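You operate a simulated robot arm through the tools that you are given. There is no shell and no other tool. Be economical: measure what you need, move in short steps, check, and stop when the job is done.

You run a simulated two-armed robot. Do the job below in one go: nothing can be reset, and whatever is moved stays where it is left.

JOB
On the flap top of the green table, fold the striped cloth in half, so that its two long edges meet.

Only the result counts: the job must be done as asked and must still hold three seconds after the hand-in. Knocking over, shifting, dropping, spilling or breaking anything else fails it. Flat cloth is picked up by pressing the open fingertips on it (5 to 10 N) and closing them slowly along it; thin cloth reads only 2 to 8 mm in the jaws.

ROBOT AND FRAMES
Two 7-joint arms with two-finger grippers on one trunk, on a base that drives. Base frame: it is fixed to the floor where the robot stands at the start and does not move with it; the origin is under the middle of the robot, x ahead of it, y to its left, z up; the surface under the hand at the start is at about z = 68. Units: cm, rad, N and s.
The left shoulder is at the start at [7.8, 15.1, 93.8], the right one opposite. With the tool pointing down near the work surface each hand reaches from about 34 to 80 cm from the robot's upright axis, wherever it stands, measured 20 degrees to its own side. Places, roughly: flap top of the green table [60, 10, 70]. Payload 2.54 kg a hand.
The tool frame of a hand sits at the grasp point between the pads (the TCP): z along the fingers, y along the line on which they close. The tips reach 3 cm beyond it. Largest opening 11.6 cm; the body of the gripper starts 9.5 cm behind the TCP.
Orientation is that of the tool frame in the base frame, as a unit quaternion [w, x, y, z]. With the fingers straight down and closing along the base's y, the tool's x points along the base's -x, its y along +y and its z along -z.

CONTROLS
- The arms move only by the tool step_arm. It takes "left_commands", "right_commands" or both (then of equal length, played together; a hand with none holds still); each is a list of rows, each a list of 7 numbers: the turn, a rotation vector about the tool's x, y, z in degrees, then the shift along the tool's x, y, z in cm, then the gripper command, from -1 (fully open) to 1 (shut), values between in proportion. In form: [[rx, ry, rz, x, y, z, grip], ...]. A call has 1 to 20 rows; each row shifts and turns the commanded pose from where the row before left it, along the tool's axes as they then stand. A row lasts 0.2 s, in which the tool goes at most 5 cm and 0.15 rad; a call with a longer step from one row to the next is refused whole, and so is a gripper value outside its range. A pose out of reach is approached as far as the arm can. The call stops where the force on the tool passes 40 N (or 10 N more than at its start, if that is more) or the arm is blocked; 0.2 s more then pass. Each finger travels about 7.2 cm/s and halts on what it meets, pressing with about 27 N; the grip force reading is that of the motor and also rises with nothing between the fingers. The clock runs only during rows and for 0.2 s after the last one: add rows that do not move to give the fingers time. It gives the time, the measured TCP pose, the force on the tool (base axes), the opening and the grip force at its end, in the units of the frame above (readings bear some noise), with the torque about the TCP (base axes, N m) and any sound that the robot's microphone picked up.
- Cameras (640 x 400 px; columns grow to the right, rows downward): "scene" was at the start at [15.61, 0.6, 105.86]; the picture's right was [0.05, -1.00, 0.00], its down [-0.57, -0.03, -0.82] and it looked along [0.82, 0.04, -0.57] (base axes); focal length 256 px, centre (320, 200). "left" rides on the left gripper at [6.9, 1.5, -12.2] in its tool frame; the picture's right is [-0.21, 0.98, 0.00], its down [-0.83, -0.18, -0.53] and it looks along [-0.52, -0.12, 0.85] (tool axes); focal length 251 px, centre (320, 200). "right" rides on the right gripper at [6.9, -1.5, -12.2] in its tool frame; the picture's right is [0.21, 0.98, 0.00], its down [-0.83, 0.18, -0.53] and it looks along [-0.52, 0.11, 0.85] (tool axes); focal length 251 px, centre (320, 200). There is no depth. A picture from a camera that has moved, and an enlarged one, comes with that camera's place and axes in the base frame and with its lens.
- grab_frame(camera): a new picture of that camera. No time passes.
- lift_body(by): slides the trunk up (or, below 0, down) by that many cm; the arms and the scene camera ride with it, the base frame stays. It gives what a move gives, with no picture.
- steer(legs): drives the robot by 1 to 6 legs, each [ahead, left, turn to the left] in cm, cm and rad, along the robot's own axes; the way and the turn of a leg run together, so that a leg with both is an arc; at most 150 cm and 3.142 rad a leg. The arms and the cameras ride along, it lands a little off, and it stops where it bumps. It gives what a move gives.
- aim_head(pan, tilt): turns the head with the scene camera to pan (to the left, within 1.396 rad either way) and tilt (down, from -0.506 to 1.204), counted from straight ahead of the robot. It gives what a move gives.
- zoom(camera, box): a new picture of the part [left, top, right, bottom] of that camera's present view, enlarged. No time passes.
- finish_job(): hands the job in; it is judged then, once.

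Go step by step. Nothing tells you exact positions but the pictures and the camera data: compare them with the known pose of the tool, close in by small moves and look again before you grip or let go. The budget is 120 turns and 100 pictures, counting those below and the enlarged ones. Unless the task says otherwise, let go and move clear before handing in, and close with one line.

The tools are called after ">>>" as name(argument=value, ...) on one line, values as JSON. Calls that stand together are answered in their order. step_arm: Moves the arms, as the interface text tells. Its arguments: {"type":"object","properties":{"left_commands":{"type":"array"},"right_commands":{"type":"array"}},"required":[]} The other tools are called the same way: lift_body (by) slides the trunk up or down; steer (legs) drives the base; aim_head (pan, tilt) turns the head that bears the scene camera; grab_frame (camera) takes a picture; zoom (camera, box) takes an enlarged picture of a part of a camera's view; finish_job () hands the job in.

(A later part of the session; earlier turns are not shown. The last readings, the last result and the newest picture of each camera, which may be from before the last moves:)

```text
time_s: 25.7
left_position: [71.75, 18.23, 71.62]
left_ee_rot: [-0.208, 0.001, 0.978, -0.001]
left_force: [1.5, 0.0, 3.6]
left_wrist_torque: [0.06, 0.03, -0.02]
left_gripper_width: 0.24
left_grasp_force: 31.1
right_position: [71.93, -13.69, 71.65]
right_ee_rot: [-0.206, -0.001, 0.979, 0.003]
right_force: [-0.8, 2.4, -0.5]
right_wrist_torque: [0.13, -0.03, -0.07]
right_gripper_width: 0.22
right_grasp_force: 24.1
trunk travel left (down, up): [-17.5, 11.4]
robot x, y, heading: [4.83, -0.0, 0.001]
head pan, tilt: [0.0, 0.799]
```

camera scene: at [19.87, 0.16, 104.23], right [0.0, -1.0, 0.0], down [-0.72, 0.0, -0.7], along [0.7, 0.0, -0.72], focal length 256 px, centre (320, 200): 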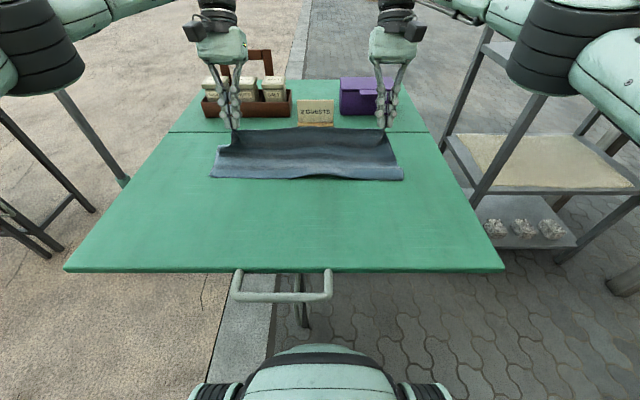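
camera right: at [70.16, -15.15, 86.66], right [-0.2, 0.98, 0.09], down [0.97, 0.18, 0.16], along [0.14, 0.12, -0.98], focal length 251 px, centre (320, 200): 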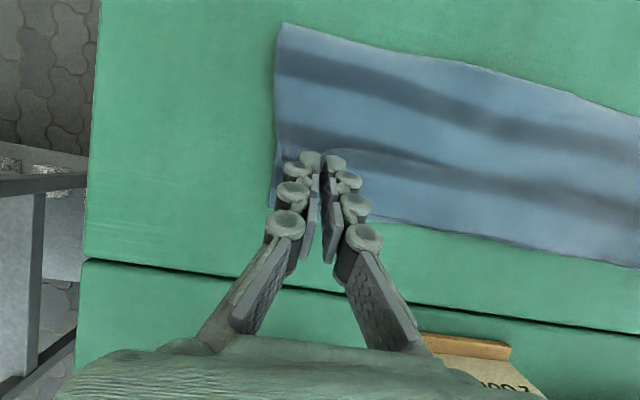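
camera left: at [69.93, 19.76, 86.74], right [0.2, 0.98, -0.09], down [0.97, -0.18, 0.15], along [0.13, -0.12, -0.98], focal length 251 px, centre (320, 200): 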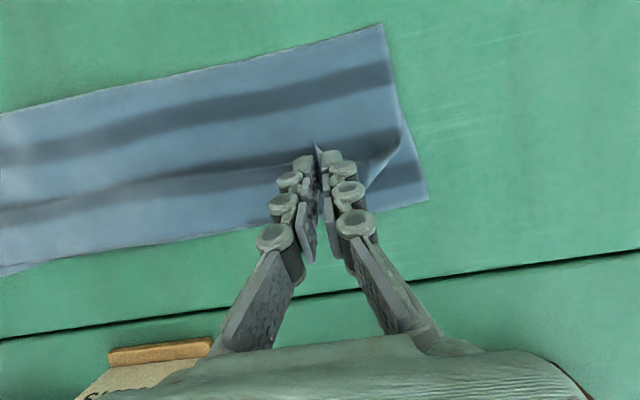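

>>> step_arm(left_commands=[[0, 0, 0, 0, 0, 0, 0.9], [0, 0, 0, 0, 0, 0, 0.8], [0, 0, 0, 0, 0, 0, 0.7], [0, 0, 0, 0, 0, 0, 0.65], [0, 0, 0, 0, 0, -0.5, 0.65], [0, 0, 0, 0, 0, -1, 0.65], [0, 0, 0, 0, 0, -1, 0.65], [0, 0, 0, 0, 0, -1, 0.65], [0, 0, 0, 0, 0, -1, 0.65], [0, 0, 0, 0, 0, -1, 0.65]], right_commands=[[0, 0, 0, 0, 0, 0, 0.9], [0, 0, 0, 0, 0, 0, 0.8], [0, 0, 0, 0, 0, 0, 0.7], [0, 0, 0, 0, 0, 0, 0.65], [0, 0, 0, 0, 0, -0.5, 0.65], [0, 0, 0, 0, 0, -1, 0.65], [0, 0, 0, 0, 0, -1, 0.65], [0, 0, 0, 0, 0, -1, 0.65], [0, 0, 0, 0, 0, -1, 0.65], [0, 0, 0, 0, 0, -1, 0.65]])

>>> grab_frame(camera="left")

>>> grab_frame(camera="right")

>>> zoom(camera="scene", box=[170, 60, 450, 200])

```text
time_s: 27.9
left_position: [72.32, 18.08, 74.42]
left_ee_rot: [-0.206, 0.0, 0.979, -0.001]
left_force: [-0.1, -0.3, -0.7]
left_wrist_torque: [-0.01, 0.0, -0.01]
left_gripper_width: 2.02
left_grasp_force: 0.0
left hand out of reach, approached as far as the arm can: row 7, 8, 9, 10
right_position: [71.87, -13.35, 77.04]
right_ee_rot: [-0.205, -0.002, 0.979, 0.002]
right_force: [-0.4, 0.3, 0.2]
right_wrist_torque: [0.0, 0.01, -0.05]
right_gripper_width: 2.03
right_grasp_force: 0.1
right hand out of reach, approached as far as the arm can: row 6, 7, 8, 9, 10
trunk travel left (down, up): [-17.5, 11.4]
robot x, y, heading: [5.05, 0.27, 0.004]
head pan, tilt: [0.0, 0.799]
```

```text
67 pictures are left
camera left: at [70.97, 19.77, 88.34], right [0.2, 0.98, -0.09], down [0.97, -0.18, 0.16], along [0.14, -0.12, -0.98], focal length 251 px, centre (320, 200)
```

left: 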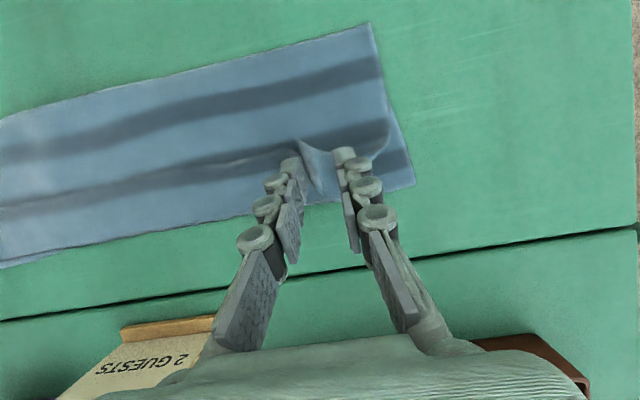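

```text
66 pictures are left
camera right: at [70.39, -14.77, 90.98], right [-0.2, 0.98, 0.09], down [0.97, 0.18, 0.16], along [0.14, 0.12, -0.98], focal length 251 px, centre (320, 200)
```

right: 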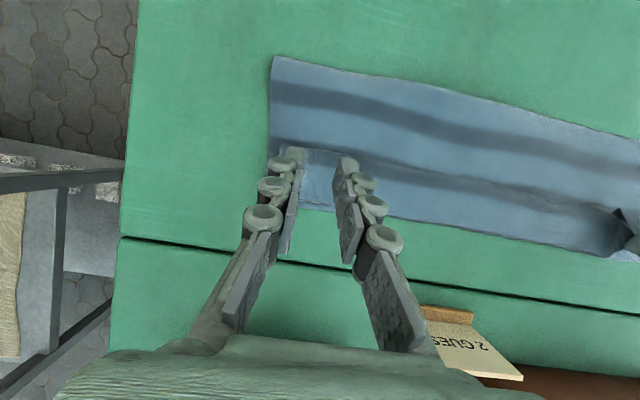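

```text
2.29 times, centred on (310, 130) of scene
camera zoom: at [19.85, 0.18, 104.23], right [0.0, -1.0, 0.0], down [-0.72, 0.0, -0.7], along [0.7, 0.0, -0.72], focal length 586 px, centre (343, 360)
```

zoom: 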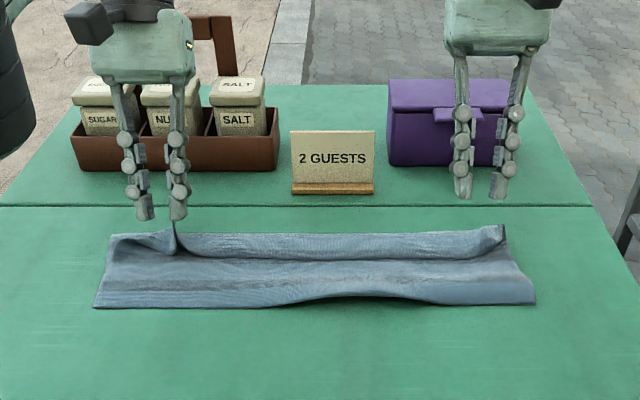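

The cloth is released, with a ridge standing near the left corner. I'll raise the hands, undo the tilt, move them back out of the way and look.

>>> step_arm(left_commands=[[0, 0, 0, 0.9, 0, -1.2, 0.65], [0, 0, 0, 0.9, 0, -1.2, 0.65], [0, 0, 0, 0.9, 0, -1.2, 0.65], [0, -6, 0, 0.5, 0, -0.7, 0.65], [0, -6, 0, 0.5, 0, -1, 0.65], [0, -6, 0, 1, 0, -1, 0.65], [0, -6, 0, 1, 0, -1, 0.65], [0, 0, 0, 3, 0, -1, 0.65], [0, 0, 0, 4, 1, 0, 0.65], [0, 0, 0, 4, 1, 0, 0.65], [0, 0, 0, 0, 0, 0, 0.65]], right_commands=[[0, 0, 0, 0.9, 0, -1.2, 0.65], [0, 0, 0, 0.9, 0, -1.2, 0.65], [0, 0, 0, 0.9, 0, -1.2, 0.65], [0, -6, 0, 0.5, 0, -0.7, 0.65], [0, -6, 0, 0.5, 0, -1, 0.65], [0, -6, 0, 1, 0, -1, 0.65], [0, -6, 0, 1, 0, -1, 0.65], [0, 0, 0, 3, 0, -1, 0.65], [0, 0, 0, 4, -1, 0, 0.65], [0, 0, 0, 4, -1, 0, 0.65], [0, 0, 0, 0, 0, 0, 0.65]])

>>> grab_frame(camera="left")

>>> grab_frame(camera="right")

>>> zoom(camera="scene", box=[190, 110, 430, 200])

```text
time_s: 30.3
left_position: [58.54, 20.18, 83.71]
left_ee_rot: [-0.001, -0.001, 1.0, -0.001]
left_force: [0.5, 0.6, -0.6]
left_wrist_torque: [-0.01, 0.0, -0.01]
left_gripper_width: 2.03
left_grasp_force: 0.1
left hand out of reach, approached as far as the arm can: row 1
right_position: [57.71, -15.41, 86.57]
right_ee_rot: [0.002, 0.0, 1.0, 0.003]
right_force: [0.4, 0.1, 0.0]
right_wrist_torque: [0.03, -0.01, -0.02]
right_gripper_width: 2.01
right_grasp_force: 0.1
trunk travel left (down, up): [-17.5, 11.4]
robot x, y, heading: [5.03, -0.13, -0.004]
head pan, tilt: [0.0, 0.799]
```

```text
64 pictures are left
camera left: at [51.66, 21.74, 95.95], right [0.21, 0.98, 0.0], down [0.83, -0.18, 0.53], along [0.52, -0.11, -0.85], focal length 251 px, centre (320, 200)
```

left: 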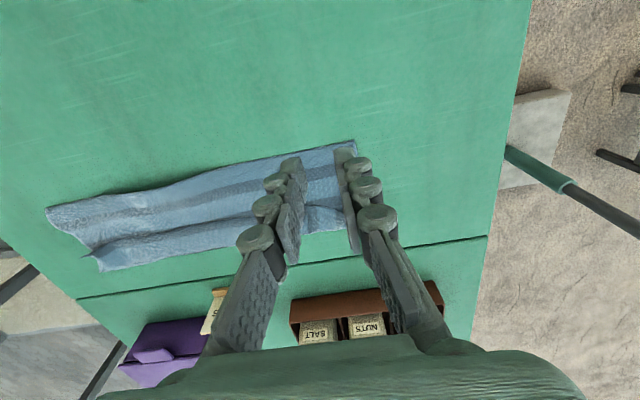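

```text
63 pictures are left
camera right: at [50.78, -16.84, 98.62], right [-0.21, 0.98, 0.0], down [0.82, 0.18, 0.54], along [0.52, 0.12, -0.84], focal length 251 px, centre (320, 200)
```

right: 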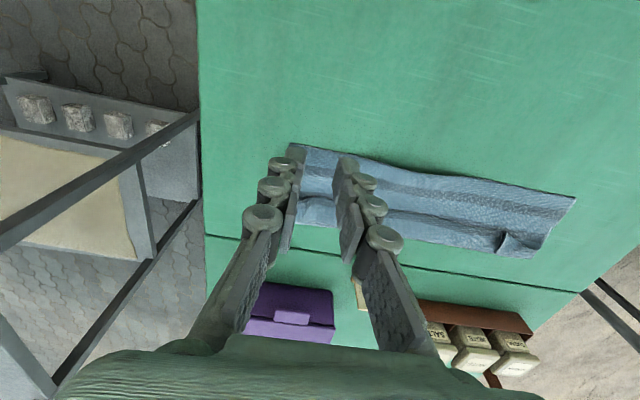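

```text
2.67 times, centred on (310, 155) of scene
camera zoom: at [19.86, 0.17, 104.23], right [0.0, -1.0, 0.0], down [-0.72, 0.0, -0.7], along [0.7, 0.0, -0.72], focal length 683 px, centre (347, 320)
```

zoom: 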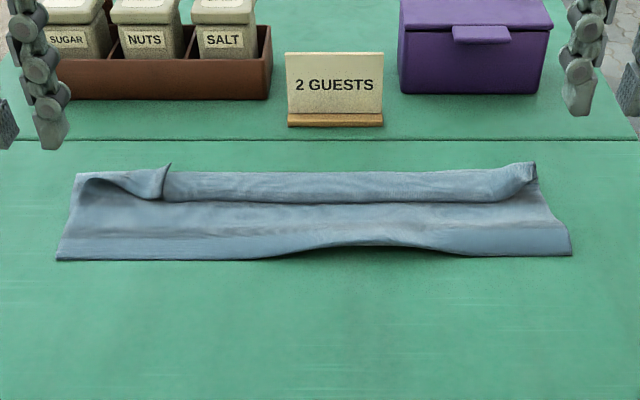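

The top edge seems rolled back along the far side. I'll move the left hand to a better viewpoint over the far edge for a closer look.

>>> step_arm(left_commands=[[0, 6, 0, -2, -2.5, 0, 0.65], [0, 6, 0, -2, -2.5, 0, 0.65], [0, 6, 0, -2, -2.5, 0, 0.65], [0, 6, 0, -1.5, -2.5, 0, 0.65], [0, 0, 0, 0, 0, 0, 0.65]])

>>> grab_frame(camera="left")

```text
time_s: 31.5
left_position: [65.94, 10.2, 82.61]
left_ee_rot: [-0.208, -0.001, 0.978, -0.002]
left_force: [-0.6, -0.4, 0.1]
left_wrist_torque: [0.0, 0.02, 0.02]
left_gripper_width: 2.02
left_grasp_force: 0.1
right_position: [57.7, -15.37, 86.44]
right_ee_rot: [0.002, 0.0, 1.0, 0.002]
right_force: [-0.5, -0.5, 0.2]
right_wrist_torque: [0.01, 0.01, -0.01]
right_gripper_width: 2.03
right_grasp_force: 0.0
trunk travel left (down, up): [-17.5, 11.4]
robot x, y, heading: [5.17, -0.28, 0.002]
head pan, tilt: [0.0, 0.799]
```

```text
61 pictures are left
camera left: at [64.71, 11.7, 96.62], right [0.2, 0.98, -0.09], down [0.97, -0.18, 0.15], along [0.13, -0.12, -0.98], focal length 251 px, centre (320, 200)
```

left: 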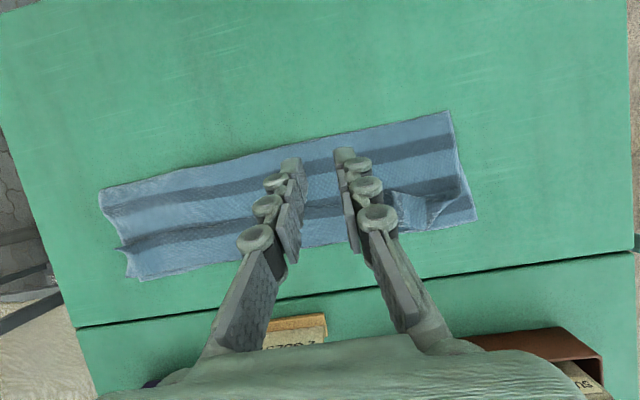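

>>> zoom(camera="left", box=[80, 100, 300, 300])

>>> zoom(camera="left", box=[340, 90, 500, 250])

```text
2.00 times, centred on (190, 200) of left
camera zoom: at [64.71, 11.7, 96.62], right [0.2, 0.98, -0.09], down [0.97, -0.18, 0.15], along [0.13, -0.12, -0.98], focal length 503 px, centre (580, 200)
```

zoom: 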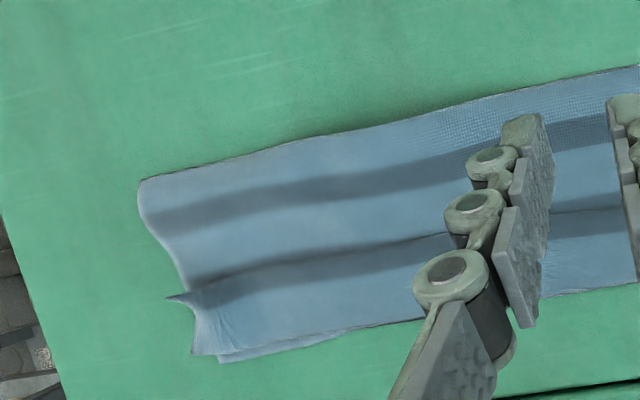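

```text
2.50 times, centred on (420, 170) of left
camera zoom: at [64.71, 11.7, 96.62], right [0.2, 0.98, -0.09], down [0.97, -0.18, 0.15], along [0.13, -0.12, -0.98], focal length 629 px, centre (70, 275)
```

zoom: 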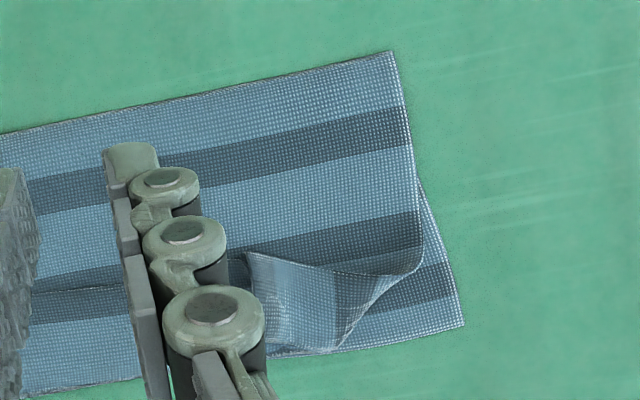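

The left corner's top layer is folded inward, and the right end is unclear. I'll bring the right camera over that end.

>>> step_arm(right_commands=[[0, 6, 0, -2.5, 2, 1, 0.65], [0, 6, 0, -2.5, 2, 1, 0.65], [0, 6, 0, -2.5, 2, 1.5, 0.65], [0, 6, 0, -2, 2, 1.5, 0.65], [0, 0, 0, 0, 0, 0, 0.65]], left_commands=[[0, 0, 0, 2, 2.5, 0, 0.65], [0, 0, 0, 2, 2.5, 0, 0.65], [0, 0, 0, 2, 2, 0, 0.65], [0, 0, 0, 2, 2, 0, 0.65], [0, 0, 0, 0, 0, 0, 0.65]])

>>> zoom(camera="right", box=[200, 60, 360, 220])

>>> grab_frame(camera="right")

```text
time_s: 32.7
left_position: [58.59, 19.1, 86.01]
left_ee_rot: [-0.208, -0.001, 0.978, -0.001]
left_force: [0.1, 0.2, 0.2]
left_wrist_torque: [0.0, 0.03, 0.04]
left_gripper_width: 2.03
left_grasp_force: 0.0
right_position: [66.21, -7.14, 80.33]
right_ee_rot: [-0.206, -0.001, 0.979, 0.002]
right_force: [-0.4, 0.2, -0.2]
right_wrist_torque: [-0.02, -0.03, 0.0]
right_gripper_width: 2.03
right_grasp_force: 0.2
trunk travel left (down, up): [-17.5, 11.4]
robot x, y, heading: [5.23, -0.04, 0.003]
head pan, tilt: [0.0, 0.799]
```

```text
2.50 times, centred on (280, 140) of right
camera zoom: at [64.8, -8.75, 94.24], right [-0.2, 0.98, 0.09], down [0.97, 0.18, 0.16], along [0.14, 0.12, -0.98], focal length 629 px, centre (420, 350)
```

zoom: 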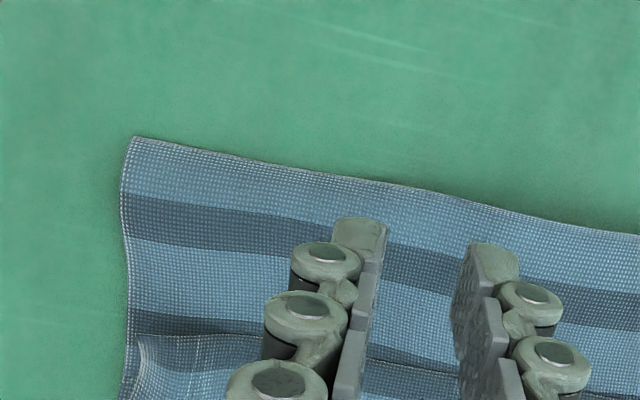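

```text
57 pictures are left
camera right: at [64.8, -8.75, 94.24], right [-0.2, 0.98, 0.09], down [0.97, 0.18, 0.16], along [0.14, 0.12, -0.98], focal length 251 px, centre (320, 200)
```

right: 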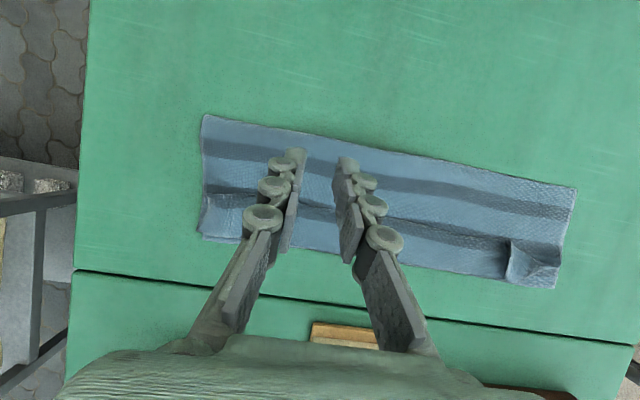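

>>> zoom(camera="right", box=[185, 150, 325, 270])

>>> zoom(camera="right", box=[390, 160, 590, 300])

```text
3.33 times, centred on (255, 210) of right
camera zoom: at [64.8, -8.75, 94.24], right [-0.2, 0.98, 0.09], down [0.97, 0.18, 0.16], along [0.14, 0.12, -0.98], focal length 838 px, centre (537, 167)
```

zoom: 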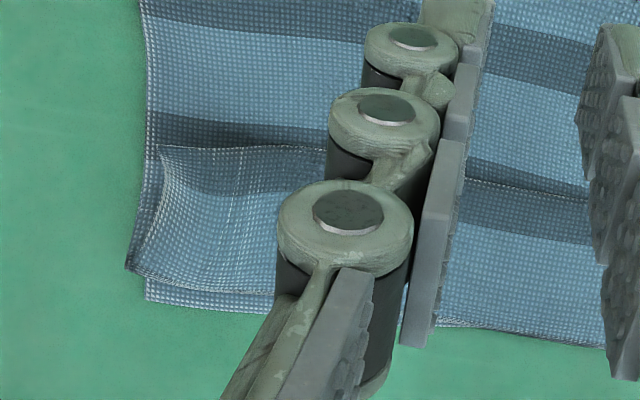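

```text
2.86 times, centred on (490, 230) of right
camera zoom: at [64.8, -8.75, 94.24], right [-0.2, 0.98, 0.09], down [0.97, 0.18, 0.16], along [0.14, 0.12, -0.98], focal length 718 px, centre (-166, 114)
```

zoom: 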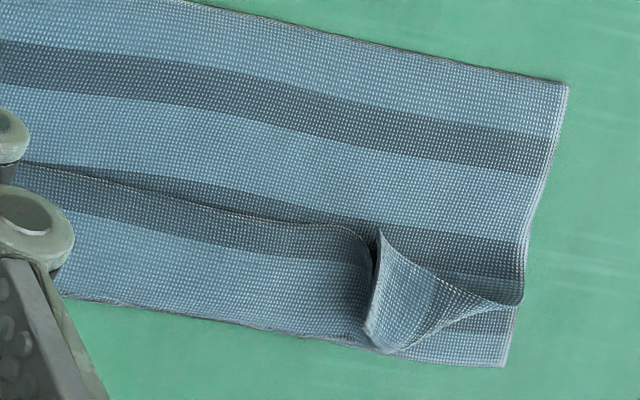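

Now it's clear: the top layer's edge strip is turned back along its whole length, from x≈69 to 74, with the fold line at x≈62. I'll straighten the hands, open them wide and set all four fingertips just behind the strip's free edge to push it over in +x.

>>> step_arm(left_commands=[[0, -6, 0, 0, -2, 0, 0], [0, -6, 0, 0, -2, 0, -1], [0, -6, 0, 0, -2, 0, -1], [0, -6, 0, 0, -2, 0, -1], [0, 0, 0, -3, -2.5, 2, -1], [0, 0, 0, -3, 0, 3, -1], [0, 0, 0, -2.9, 0, 3, -1], [0, 0, 0, 0, 0, 3, -1], [0, 0, 0, 0, 0, 0, -1]], right_commands=[[0, -6, 0, 0, -0.5, 0, 0], [0, -6, 0, 0, -0.5, 0, -1], [0, -6, 0, 0, -0.5, 0, -1], [0, -6, 0, 0, -0.5, 0, -1], [0, 0, 0, -1, 0, 1, -1], [0, 0, 0, -0.3, 0, 1.3, -1], [0, 0, 0, 0, 0, 2, -1], [0, 0, 0, 0, 0, 2, -1], [0, 0, 0, 0, 0, 0, -1]])

>>> grab_frame(camera="left")

>>> grab_frame(camera="right")

```text
time_s: 34.7
left_position: [67.61, 8.69, 74.98]
left_ee_rot: [0.0, 0.0, 1.0, -0.001]
left_force: [0.0, -0.3, 0.3]
left_wrist_torque: [0.02, 0.01, 0.0]
left_gripper_width: 11.61
left_grasp_force: 0.0
right_position: [67.56, -9.25, 74.04]
right_ee_rot: [0.001, 0.0, 1.0, 0.002]
right_force: [0.4, -0.3, 0.4]
right_wrist_torque: [0.01, 0.01, 0.04]
right_gripper_width: 11.6
right_grasp_force: 0.1
trunk travel left (down, up): [-17.5, 11.4]
robot x, y, heading: [5.12, -0.35, -0.001]
head pan, tilt: [0.0, 0.799]
```

```text
54 pictures are left
camera left: at [60.73, 10.19, 87.1], right [0.21, 0.98, 0.0], down [0.83, -0.18, 0.53], along [0.52, -0.12, -0.85], focal length 251 px, centre (320, 200)
```

left: 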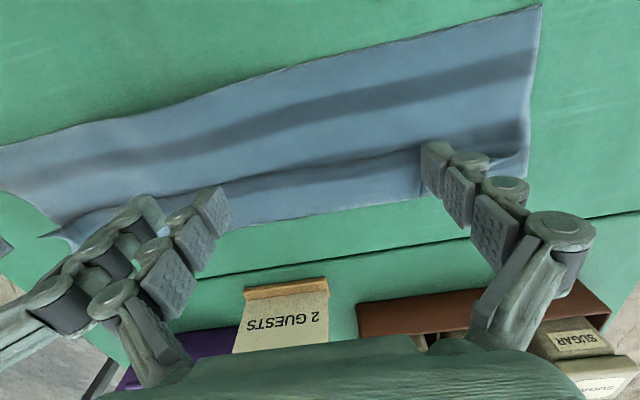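

```text
53 pictures are left
camera right: at [60.61, -10.71, 86.18], right [-0.22, 0.98, 0.0], down [0.82, 0.18, 0.54], along [0.52, 0.12, -0.84], focal length 251 px, centre (320, 200)
```

right: 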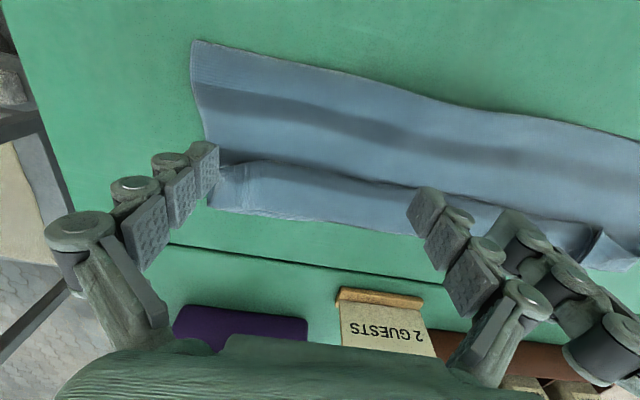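

The fingertips are right behind the free edge at x≈69.1. I'll back up 0.4 cm and lower to light contact.

>>> step_arm(left_commands=[[0, 0, 0, 0.4, 0, 1.5, -1], [0, 0, 0, 0, 0, 1.2, -1], [0, 0, 0, 0, 0, 0.4, -1], [0, 0, 0, 0, 0, 0.3, -1], [0, 0, 0, 0, 0, 0, -1]], right_commands=[[0, 0, 0, 0.4, 0, 1.0, -1], [0, 0, 0, 0, 0, 0.8, -1], [0, 0, 0, 0, 0, 0.3, -1], [0, 0, 0, 0, 0, 0.3, -1], [0, 0, 0, 0, 0, 0, -1]])

>>> grab_frame(camera="left")

```text
time_s: 35.9
left_position: [67.08, 8.58, 71.57]
left_ee_rot: [0.0, 0.0, 1.0, -0.001]
left_force: [0.4, -0.2, 0.6]
left_wrist_torque: [0.02, 0.02, -0.03]
left_gripper_width: 11.61
left_grasp_force: 0.0
right_position: [67.17, -9.26, 71.69]
right_ee_rot: [0.001, 0.0, 1.0, 0.002]
right_force: [-0.9, 0.0, 0.6]
right_wrist_torque: [0.0, 0.02, 0.01]
right_gripper_width: 11.58
right_grasp_force: 0.1
trunk travel left (down, up): [-17.5, 11.4]
robot x, y, heading: [5.04, -0.04, 0.0]
head pan, tilt: [0.0, 0.799]
```

```text
52 pictures are left
camera left: at [60.25, 10.19, 83.77], right [0.21, 0.98, 0.0], down [0.83, -0.18, 0.53], along [0.52, -0.12, -0.85], focal length 251 px, centre (320, 200)
```

left: 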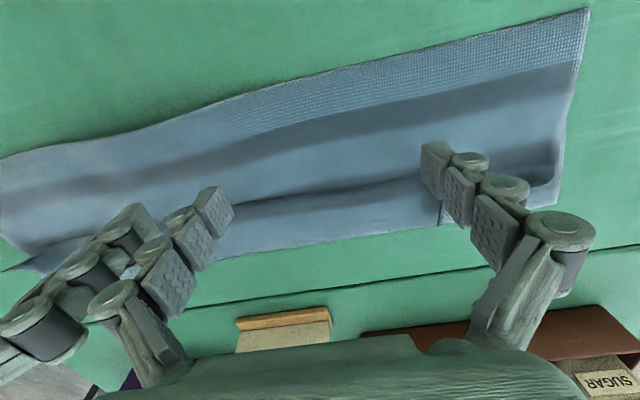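

>>> step_arm(left_commands=[[0, 0, 0, 0, 0, 0.2, -1], [0, 0, 0, 0, 0, 0.15, -1], [0, 0, 0, 0, 0, 0, -1]], right_commands=[[0, 0, 0, 0, 0, 0.25, -1], [0, 0, 0, 0, 0, 0.2, -1], [0, 0, 0, 0, 0, 0, -1]])

```text
time_s: 36.7
left_position: [67.12, 8.6, 71.13]
left_ee_rot: [0.0, -0.001, 1.0, -0.001]
left_force: [0.9, 0.3, 0.3]
left_wrist_torque: [0.0, -0.03, 0.02]
left_gripper_width: 11.62
left_grasp_force: 0.1
right_position: [67.21, -9.22, 71.22]
right_ee_rot: [0.002, 0.0, 1.0, 0.003]
right_force: [0.2, 0.1, 0.6]
right_wrist_torque: [-0.01, 0.01, 0.01]
right_gripper_width: 11.59
right_grasp_force: 0.0
trunk travel left (down, up): [-17.5, 11.4]
robot x, y, heading: [4.89, -0.2, 0.002]
head pan, tilt: [0.0, 0.799]
```

>>> step_arm(left_commands=[[0, 0, 0, 0, 0, 0.08, -1], [0, 0, 0, -0.5, 0, 0, -1], [0, 0, 0, -0.5, 0, 0, -1], [0, 0, 0, -0.5, 0, 0, -1], [0, 0, 0, -0.5, 0, 0, -1], [0, 0, 0, -0.5, 0, 0, -1], [0, 0, 0, -0.5, 0, 0, -1]], right_commands=[[0, 0, 0, 0, 0, 0.12, -1], [0, 0, 0, -0.5, 0, 0, -1], [0, 0, 0, -0.5, 0, 0, -1], [0, 0, 0, -0.5, 0, 0, -1], [0, 0, 0, -0.5, 0, 0, -1], [0, 0, 0, -0.5, 0, 0, -1], [0, 0, 0, -0.5, 0, 0, -1]])

>>> grab_frame(camera="left")

>>> grab_frame(camera="right")

```text
time_s: 38.3
left_position: [70.09, 8.56, 71.03]
left_ee_rot: [0.0, 0.0, 1.0, -0.001]
left_force: [0.2, 0.0, -0.2]
left_wrist_torque: [0.03, -0.01, -0.01]
left_gripper_width: 11.63
left_grasp_force: 0.1
right_position: [70.2, -9.35, 71.11]
right_ee_rot: [0.002, 0.0, 1.0, 0.003]
right_force: [-0.5, 0.1, 0.8]
right_wrist_torque: [-0.03, -0.02, 0.01]
right_gripper_width: 11.6
right_grasp_force: 0.1
trunk travel left (down, up): [-17.5, 11.4]
robot x, y, heading: [4.88, -0.11, 0.0]
head pan, tilt: [0.0, 0.799]
```

```text
51 pictures are left
camera left: at [63.3, 10.19, 83.31], right [0.21, 0.98, 0.0], down [0.83, -0.18, 0.53], along [0.52, -0.12, -0.85], focal length 251 px, centre (320, 200)
```

left: 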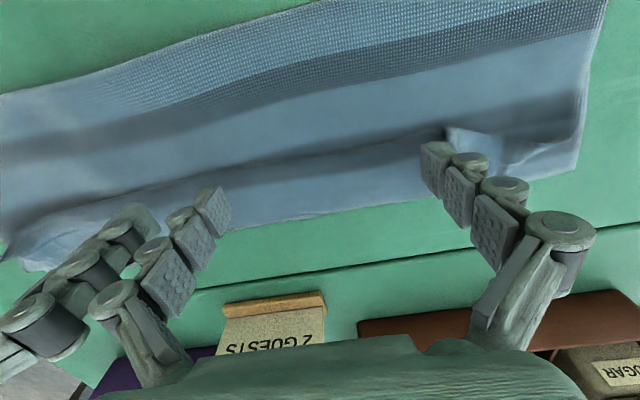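

```text
50 pictures are left
camera right: at [63.21, -10.76, 83.24], right [-0.22, 0.98, 0.0], down [0.82, 0.18, 0.54], along [0.52, 0.12, -0.84], focal length 251 px, centre (320, 200)
```

right: 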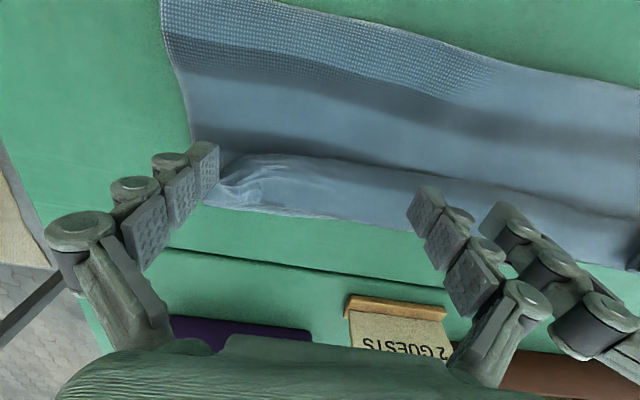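

The tips are riding above the strip with no force. I'll lower them onto it for light contact and try dragging the strip in +x.

>>> step_arm(left_commands=[[0, 0, 0, 0, 0, 0.15, -1], [0, 0, 0, 0, 0, 0.1, -1], [0, 0, 0, 0, 0, 0, -1]], right_commands=[[0, 0, 0, 0, 0, 0.15, -1], [0, 0, 0, 0, 0, 0.15, -1], [0, 0, 0, 0, 0, 0, -1]])

```text
time_s: 39.1
left_position: [70.2, 8.64, 70.88]
left_ee_rot: [0.0, -0.001, 1.0, -0.002]
left_force: [-0.5, 0.3, 0.4]
left_wrist_torque: [-0.04, 0.02, 0.0]
left_gripper_width: 11.6
left_grasp_force: 0.1
right_position: [70.17, -9.26, 70.72]
right_ee_rot: [0.002, 0.0, 1.0, 0.003]
right_force: [-0.7, -1.0, 0.5]
right_wrist_torque: [-0.01, 0.02, -0.01]
right_gripper_width: 11.58
right_grasp_force: 0.1
trunk travel left (down, up): [-17.5, 11.4]
robot x, y, heading: [4.58, -0.11, -0.001]
head pan, tilt: [0.0, 0.799]
```

>>> step_arm(left_commands=[[0, 0, 0, 0, 0, 0.1, -1], [0, 0, 0, 0, 0, 0.1, -1], [0, 0, 0, 0, 0, 0, -1]], right_commands=[[0, 0, 0, 0, 0, 0.1, -1], [0, 0, 0, 0, 0, 0, -1], [0, 0, 0, 0, 0, 0, -1]])

>>> grab_frame(camera="right")

```text
time_s: 39.9
left_position: [70.12, 8.63, 70.64]
left_ee_rot: [0.0, -0.001, 1.0, -0.001]
left_force: [-0.5, 0.7, 0.0]
left_wrist_torque: [0.03, -0.02, -0.02]
left_gripper_width: 11.6
left_grasp_force: 0.1
right_position: [70.08, -9.21, 70.69]
right_ee_rot: [0.002, 0.0, 1.0, 0.003]
right_force: [0.0, -0.4, 0.3]
right_wrist_torque: [0.01, 0.02, -0.04]
right_gripper_width: 11.58
right_grasp_force: 0.0
trunk travel left (down, up): [-17.5, 11.4]
robot x, y, heading: [5.23, 0.04, 0.002]
head pan, tilt: [0.0, 0.799]
```

```text
49 pictures are left
camera right: at [63.2, -10.75, 82.85], right [-0.22, 0.98, 0.0], down [0.82, 0.18, 0.54], along [0.52, 0.12, -0.84], focal length 251 px, centre (320, 200)
```

right: 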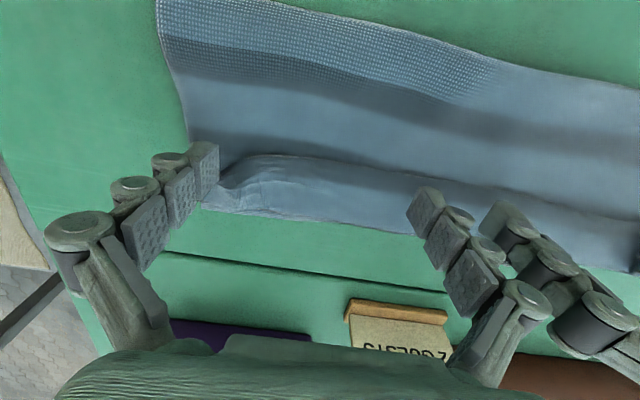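

>>> step_arm(left_commands=[[0, 0, 0, 0, 0, 0.1, -1], [0, 0, 0, 0, 0, 0.1, -1], [0, 0, 0, 0, 0, 0, -1]], right_commands=[[0, 0, 0, 0, 0, 0.1, -1], [0, 0, 0, 0, 0, 0.1, -1], [0, 0, 0, 0, 0, 0, -1]])

```text
time_s: 40.7
left_position: [70.07, 8.58, 70.43]
left_ee_rot: [0.0, 0.001, 1.0, -0.001]
left_force: [0.5, -0.5, -0.7]
left_wrist_torque: [-0.01, -0.02, -0.02]
left_gripper_width: 11.61
left_grasp_force: 0.0
right_position: [70.13, -9.3, 70.37]
right_ee_rot: [0.001, 0.0, 1.0, 0.002]
right_force: [0.6, -0.4, -0.6]
right_wrist_torque: [-0.02, -0.05, 0.02]
right_gripper_width: 11.59
right_grasp_force: 0.1
trunk travel left (down, up): [-17.5, 11.4]
robot x, y, heading: [5.3, -0.22, -0.0]
head pan, tilt: [0.0, 0.799]
```

>>> step_arm(left_commands=[[0, 0, 0, 0, 0, 0.1, -1], [0, 0, 0, 0, 0, 0.1, -1], [0, 0, 0, 0, 0, 0, -1]], right_commands=[[0, 0, 0, 0, 0, 0.1, -1], [0, 0, 0, 0, 0, 0.1, -1], [0, 0, 0, 0, 0, 0, -1]])

>>> grab_frame(camera="left")

```text
time_s: 41.5
left_position: [70.1, 8.67, 70.14]
left_ee_rot: [0.0, -0.001, 1.0, 0.0]
left_force: [0.8, 0.3, 0.3]
left_wrist_torque: [0.0, -0.03, 0.01]
left_gripper_width: 11.59
left_grasp_force: 0.0
right_position: [70.16, -9.3, 70.22]
right_ee_rot: [0.002, 0.0, 1.0, 0.003]
right_force: [-0.1, 0.6, -0.8]
right_wrist_torque: [0.04, 0.01, 0.0]
right_gripper_width: 11.59
right_grasp_force: 0.0
trunk travel left (down, up): [-17.5, 11.4]
robot x, y, heading: [5.06, -0.37, 0.002]
head pan, tilt: [0.0, 0.799]
```

```text
48 pictures are left
camera left: at [63.26, 10.2, 82.47], right [0.21, 0.98, 0.0], down [0.83, -0.18, 0.53], along [0.52, -0.11, -0.85], focal length 251 px, centre (320, 200)
```

left: 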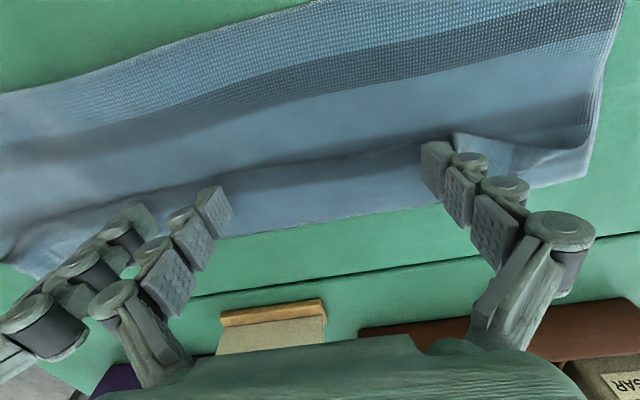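

>>> step_arm(left_commands=[[0, 0, 0, 0, 0, 0.1, -1], [0, 0, 0, 0, 0, 0.1, -1], [0, 0, 0, 0, 0, 0, -1]], right_commands=[[0, 0, 0, 0, 0, 0.1, -1], [0, 0, 0, 0, 0, 0.1, -1], [0, 0, 0, 0, 0, 0, -1]])

```text
time_s: 42.3
left_position: [70.15, 8.59, 69.98]
left_ee_rot: [0.0, -0.001, 1.0, 0.0]
left_force: [1.2, -0.5, -0.5]
left_wrist_torque: [0.03, -0.02, -0.01]
left_gripper_width: 11.6
left_grasp_force: 0.1
right_position: [70.16, -9.28, 70.03]
right_ee_rot: [0.002, 0.0, 1.0, 0.002]
right_force: [0.5, -0.1, -0.3]
right_wrist_torque: [-0.01, 0.0, -0.02]
right_gripper_width: 11.6
right_grasp_force: 0.1
trunk travel left (down, up): [-17.5, 11.4]
robot x, y, heading: [4.75, 0.36, -0.005]
head pan, tilt: [0.0, 0.799]
```

>>> step_arm(left_commands=[[0, 0, 0, 0, 0, 0.1, -1], [0, 0, 0, 0, 0, 0.1, -1], [0, 0, 0, 0, 0, 0.1, -1], [0, 0, 0, 0, 0, 0, -1]], right_commands=[[0, 0, 0, 0, 0, 0.1, -1], [0, 0, 0, 0, 0, 0.1, -1], [0, 0, 0, 0, 0, 0.1, -1], [0, 0, 0, 0, 0, 0, -1]])

>>> zoom(camera="scene", box=[190, 90, 430, 200])

```text
time_s: 43.3
left_position: [70.13, 8.59, 69.68]
left_ee_rot: [0.0, -0.001, 1.0, -0.001]
left_force: [0.7, 0.1, 0.9]
left_wrist_torque: [-0.02, 0.0, -0.01]
left_gripper_width: 11.6
left_grasp_force: 0.0
right_position: [70.11, -9.33, 69.89]
right_ee_rot: [0.002, 0.0, 1.0, 0.003]
right_force: [0.9, 0.2, 0.0]
right_wrist_torque: [-0.02, -0.01, -0.03]
right_gripper_width: 11.62
right_grasp_force: 0.1
trunk travel left (down, up): [-17.5, 11.4]
robot x, y, heading: [5.15, -0.37, -0.001]
head pan, tilt: [0.0, 0.799]
```

```text
2.67 times, centred on (310, 145) of scene
camera zoom: at [19.86, 0.18, 104.23], right [0.0, -1.0, 0.0], down [-0.72, 0.0, -0.7], along [0.7, 0.0, -0.72], focal length 683 px, centre (347, 347)
```

zoom: 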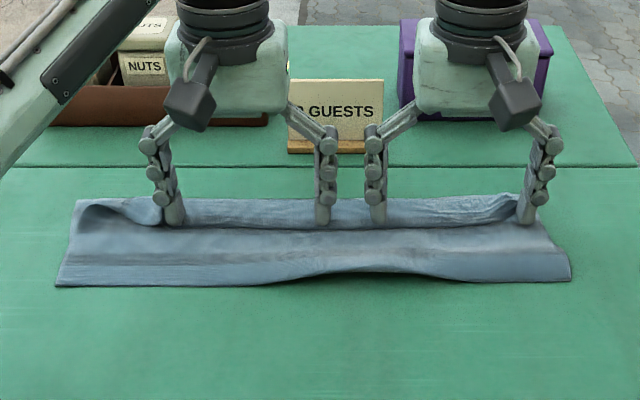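

At full opening the tips reach less deep, which explains the missing force. I'll go a little lower and push in +x again.

>>> step_arm(left_commands=[[0, 0, 0, 0, 0, 0.1, -1], [0, 0, 0, 0, 0, 0.1, -1], [0, 0, 0, 0, 0, 0.1, -1], [0, 0, 0, 0, 0, 0, -1]], right_commands=[[0, 0, 0, 0, 0, 0.1, -1], [0, 0, 0, 0, 0, 0.1, -1], [0, 0, 0, 0, 0, 0.15, -1], [0, 0, 0, 0, 0, 0, -1]])

```text
time_s: 44.3
left_position: [70.18, 8.52, 69.44]
left_ee_rot: [0.0, -0.001, 1.0, -0.001]
left_force: [-1.4, -1.0, -0.1]
left_wrist_torque: [-0.02, 0.01, 0.03]
left_gripper_width: 11.6
left_grasp_force: 0.0
right_position: [70.18, -9.34, 69.43]
right_ee_rot: [0.002, 0.0, 1.0, 0.002]
right_force: [-0.2, -0.3, 0.0]
right_wrist_torque: [-0.03, 0.0, -0.02]
right_gripper_width: 11.6
right_grasp_force: 0.0
trunk travel left (down, up): [-17.5, 11.4]
robot x, y, heading: [5.25, 0.3, 0.004]
head pan, tilt: [0.0, 0.799]
```

>>> step_arm(left_commands=[[0, 0, 0, 0, 0, 0.15, -1], [0, 0, 0, 0, 0, 0.15, -1], [0, 0, 0, 0, 0, 0.1, -1], [0, 0, 0, 0, 0, 0, -1]], right_commands=[[0, 0, 0, 0, 0, 0.15, -1], [0, 0, 0, 0, 0, 0.15, -1], [0, 0, 0, 0, 0, 0.1, -1], [0, 0, 0, 0, 0, 0, -1]])

>>> grab_frame(camera="right")

>>> zoom(camera="left", box=[180, 90, 480, 290])

```text
time_s: 45.3
left_position: [70.09, 8.63, 69.19]
left_ee_rot: [0.001, -0.001, 1.0, -0.002]
left_force: [0.8, 0.6, 6.7]
left_wrist_torque: [0.19, -0.04, -0.04]
left_gripper_width: 11.62
left_grasp_force: 0.1
right_position: [69.97, -9.32, 69.19]
right_ee_rot: [0.004, 0.0, 1.0, 0.003]
right_force: [-0.8, 0.2, 7.5]
right_wrist_torque: [-0.17, -0.04, -0.02]
right_gripper_width: 11.6
right_grasp_force: 0.0
trunk travel left (down, up): [-17.5, 11.4]
robot x, y, heading: [5.1, 0.22, 0.003]
head pan, tilt: [0.0, 0.799]
```

```text
46 pictures are left
camera right: at [63.14, -10.76, 81.32], right [-0.21, 0.98, 0.0], down [0.82, 0.18, 0.54], along [0.53, 0.12, -0.84], focal length 251 px, centre (320, 200)
```

right: 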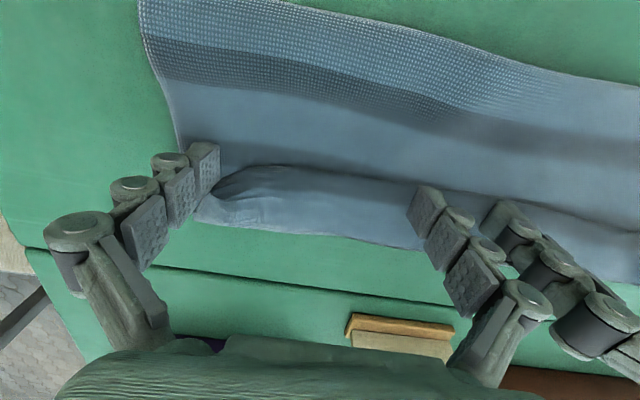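

```text
2.00 times, centred on (330, 190) of left
camera zoom: at [63.18, 10.21, 81.42], right [0.21, 0.98, 0.0], down [0.82, -0.18, 0.54], along [0.52, -0.12, -0.84], focal length 503 px, centre (300, 220)
```

zoom: 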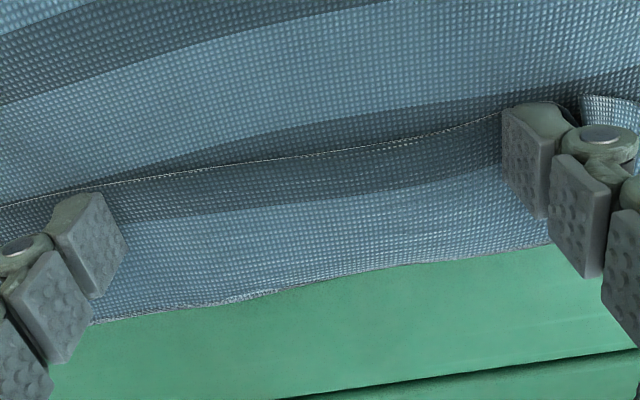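

There's now contact on the strip at about 7 N. I'll drag slowly by 3 cm in +x.

>>> step_arm(left_commands=[[0, 0, 0, -0.4, 0, 0, -1], [0, 0, 0, -0.4, 0, 0, -1], [0, 0, 0, -0.4, 0, 0, -1], [0, 0, 0, -0.4, 0, 0, -1], [0, 0, 0, -0.4, 0, 0, -1], [0, 0, 0, -0.4, 0, 0, -1], [0, 0, 0, -0.4, 0, 0, -1]], right_commands=[[0, 0, 0, -0.4, 0, 0, -1], [0, 0, 0, -0.4, 0, 0, -1], [0, 0, 0, -0.4, 0, 0, -1], [0, 0, 0, -0.4, 0, 0, -1], [0, 0, 0, -0.4, 0, 0, -1], [0, 0, 0, -0.4, 0, 0, -1], [0, 0, 0, -0.4, 0, 0, -1]])

>>> grab_frame(camera="right")

>>> grab_frame(camera="left")

```text
time_s: 46.9
left_position: [72.78, 8.58, 69.34]
left_ee_rot: [0.002, 0.0, 1.0, -0.001]
left_force: [-2.6, -1.0, 10.4]
left_wrist_torque: [-0.23, 0.04, -0.05]
left_gripper_width: 11.66
left_grasp_force: 0.1
right_position: [72.72, -9.23, 69.22]
right_ee_rot: [0.004, 0.0, 1.0, 0.003]
right_force: [-2.4, 0.5, 7.2]
right_wrist_torque: [0.09, -0.01, 0.02]
right_gripper_width: 11.64
right_grasp_force: 0.0
trunk travel left (down, up): [-17.5, 11.4]
robot x, y, heading: [4.92, 0.01, -0.001]
head pan, tilt: [0.0, 0.799]
```

```text
44 pictures are left
camera right: at [65.87, -10.74, 81.4], right [-0.22, 0.98, 0.0], down [0.82, 0.18, 0.54], along [0.53, 0.12, -0.84], focal length 251 px, centre (320, 200)
```

right: 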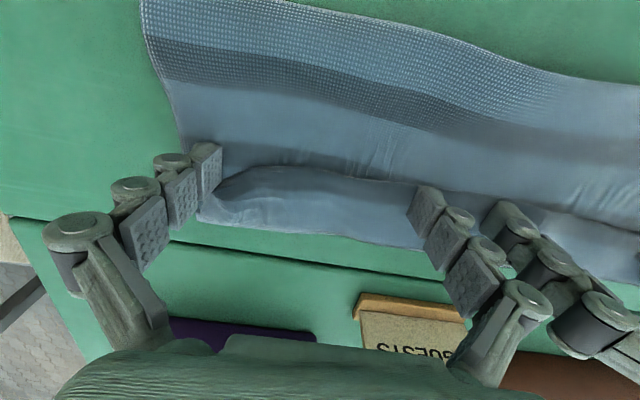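

```text
43 pictures are left
camera left: at [65.9, 10.15, 81.44], right [0.21, 0.98, 0.0], down [0.82, -0.18, 0.54], along [0.52, -0.12, -0.84], focal length 251 px, centre (320, 200)
```

left: 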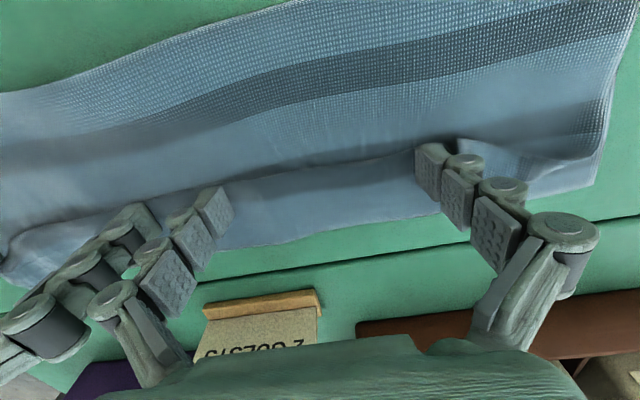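

All layers slide together with the fingers, so this doesn't unroll the strip. It does mean I can drag the whole cloth nearer to the robot, where my hands can tilt far enough to lay the edge down properly, so I'll drag 14 cm towards me.

>>> step_arm(left_commands=[[0, 0, 0, 0.7, 0, 0, -1], [0, 0, 0, 0.7, 0, 0, -1], [0, 0, 0, 0.7, 0, 0, -1], [0, 0, 0, 0.7, 0, 0, -1], [0, 0, 0, 0.7, 0, 0, -1], [0, 0, 0, 0.7, 0, 0, -1], [0, 0, 0, 0.7, 0, 0, -1], [0, 0, 0, 0.7, 0, 0, -1], [0, 0, 0, 0.7, 0, 0, -1], [0, 0, 0, 0.7, 0, 0, -1]], right_commands=[[0, 0, 0, 0.7, 0, 0, -1], [0, 0, 0, 0.7, 0, 0, -1], [0, 0, 0, 0.7, 0, 0, -1], [0, 0, 0, 0.7, 0, 0, -1], [0, 0, 0, 0.7, 0, 0, -1], [0, 0, 0, 0.7, 0, 0, -1], [0, 0, 0, 0.7, 0, 0, -1], [0, 0, 0, 0.7, 0, 0, -1], [0, 0, 0, 0.7, 0, 0, -1], [0, 0, 0, 0.7, 0, 0, -1]])

>>> grab_frame(camera="scene")

```text
time_s: 49.1
left_position: [65.86, 8.58, 69.2]
left_ee_rot: [0.001, -0.001, 1.0, -0.001]
left_force: [2.6, 0.0, 7.8]
left_wrist_torque: [-0.05, -0.05, 0.01]
left_gripper_width: 11.62
left_grasp_force: 0.2
right_position: [65.83, -9.31, 69.11]
right_ee_rot: [0.002, -0.001, 1.0, 0.003]
right_force: [1.6, 0.8, 7.4]
right_wrist_torque: [0.12, -0.01, 0.02]
right_gripper_width: 11.62
right_grasp_force: 0.0
trunk travel left (down, up): [-17.5, 11.4]
robot x, y, heading: [5.01, 0.17, 0.001]
head pan, tilt: [0.0, 0.799]
```

```text
42 pictures are left
camera scene: at [19.77, 0.18, 104.25], right [0.0, -1.0, 0.0], down [-0.72, 0.0, -0.7], along [0.7, 0.0, -0.72], focal length 256 px, centre (320, 200)
```

scene: 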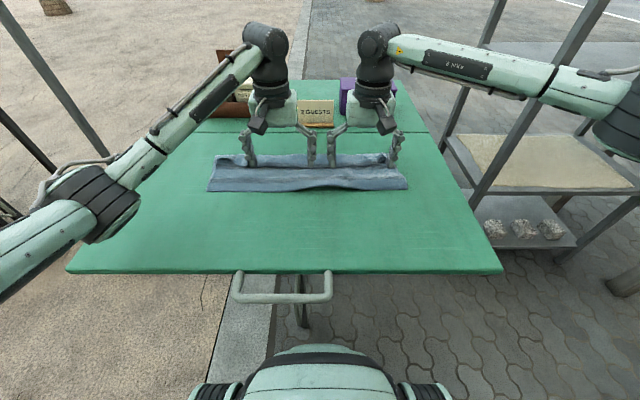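

The whole cloth slides along well. I'll drag it another 7 cm towards me.

>>> step_arm(left_commands=[[0, 0, 0, 0.7, 0, 0, -1], [0, 0, 0, 0.7, 0, 0, -1], [0, 0, 0, 0.7, 0, 0, -1], [0, 0, 0, 0.7, 0, 0, -1], [0, 0, 0, 0.7, 0, 0, -1], [0, 0, 0, 0.7, 0, 0, -1], [0, 0, 0, 0.7, 0, 0, -1], [0, 0, 0, 0.7, 0, 0, -1], [0, 0, 0, 0.7, 0, 0, -1], [0, 0, 0, 0.7, 0, 0, -1], [0, 0, 0, 0, 0, -1.5, -1], [0, 0, 0, 0, 0, -3, -1], [0, 0, 0, 0, 0, -3, -1], [0, 0, 0, 4, 2, -2, -1], [0, 0, 0, 4, 2, 0, -1], [0, 0, 0, 0, 0, 0, -1]], right_commands=[[0, 0, 0, 0.7, 0, 0, -1], [0, 0, 0, 0.7, 0, 0, -1], [0, 0, 0, 0.7, 0, 0, -1], [0, 0, 0, 0.7, 0, 0, -1], [0, 0, 0, 0.7, 0, 0, -1], [0, 0, 0, 0.7, 0, 0, -1], [0, 0, 0, 0.7, 0, 0, -1], [0, 0, 0, 0.7, 0, 0, -1], [0, 0, 0, 0.7, 0, 0, -1], [0, 0, 0, 0.7, 0, 0, -1], [0, 0, 0, 0, 0, -1.5, -1], [0, 0, 0, 0, 0, -3, -1], [0, 0, 0, 0, 0, -3, -1], [0, 0, 0, 4, -2, -2, -1], [0, 0, 0, 4, -2, 0, -1], [0, 0, 0, 0, 0, 0, -1]])

>>> zoom(camera="scene", box=[180, 130, 440, 260])

>>> grab_frame(camera="left")

>>> grab_frame(camera="right")

```text
time_s: 52.5
left_position: [50.83, 12.65, 78.33]
left_ee_rot: [0.001, -0.001, 1.0, -0.001]
left_force: [-0.5, -0.5, -0.1]
left_wrist_torque: [-0.02, 0.02, -0.01]
left_gripper_width: 11.59
left_grasp_force: 0.1
right_position: [50.77, -13.31, 78.41]
right_ee_rot: [0.002, 0.0, 1.0, 0.003]
right_force: [0.0, 1.5, -0.1]
right_wrist_torque: [0.01, -0.01, 0.0]
right_gripper_width: 11.61
right_grasp_force: 0.2
trunk travel left (down, up): [-17.5, 11.4]
robot x, y, heading: [4.7, 0.05, -0.001]
head pan, tilt: [0.0, 0.799]
```

```text
2.46 times, centred on (310, 195) of scene
camera zoom: at [19.86, 0.17, 104.23], right [0.0, -1.0, 0.0], down [-0.72, 0.0, -0.7], along [0.7, 0.0, -0.72], focal length 631 px, centre (345, 212)
```

zoom: 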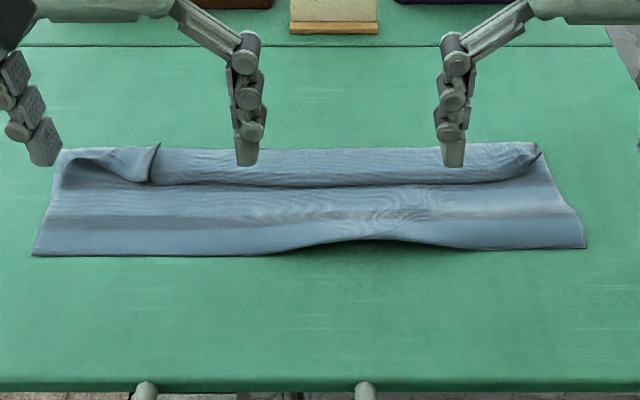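

```text
40 pictures are left
camera left: at [44.05, 14.22, 90.67], right [0.21, 0.98, 0.0], down [0.83, -0.18, 0.53], along [0.52, -0.11, -0.85], focal length 251 px, centre (320, 200)
```

left: 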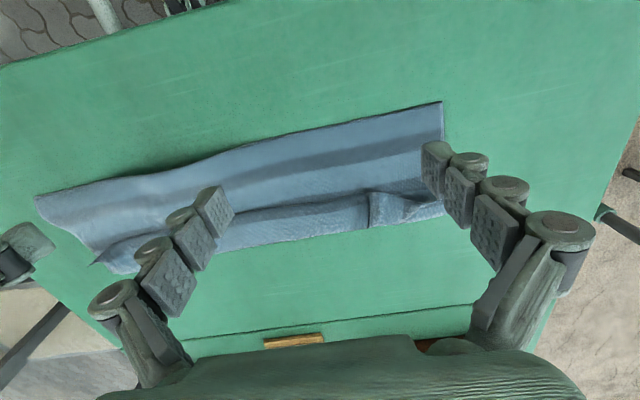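

```text
39 pictures are left
camera right: at [43.9, -14.77, 90.55], right [-0.21, 0.98, 0.0], down [0.82, 0.18, 0.54], along [0.52, 0.12, -0.84], focal length 251 px, centre (320, 200)
```

right: 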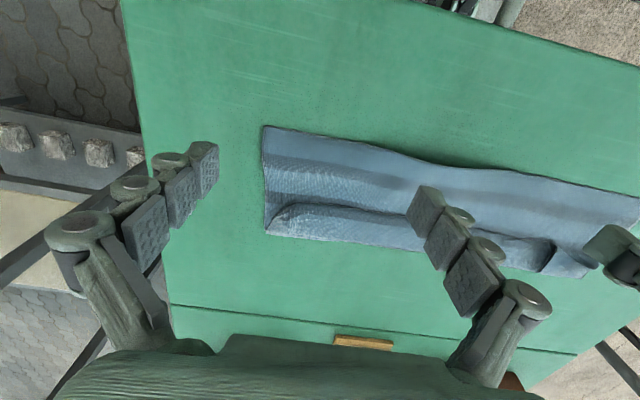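

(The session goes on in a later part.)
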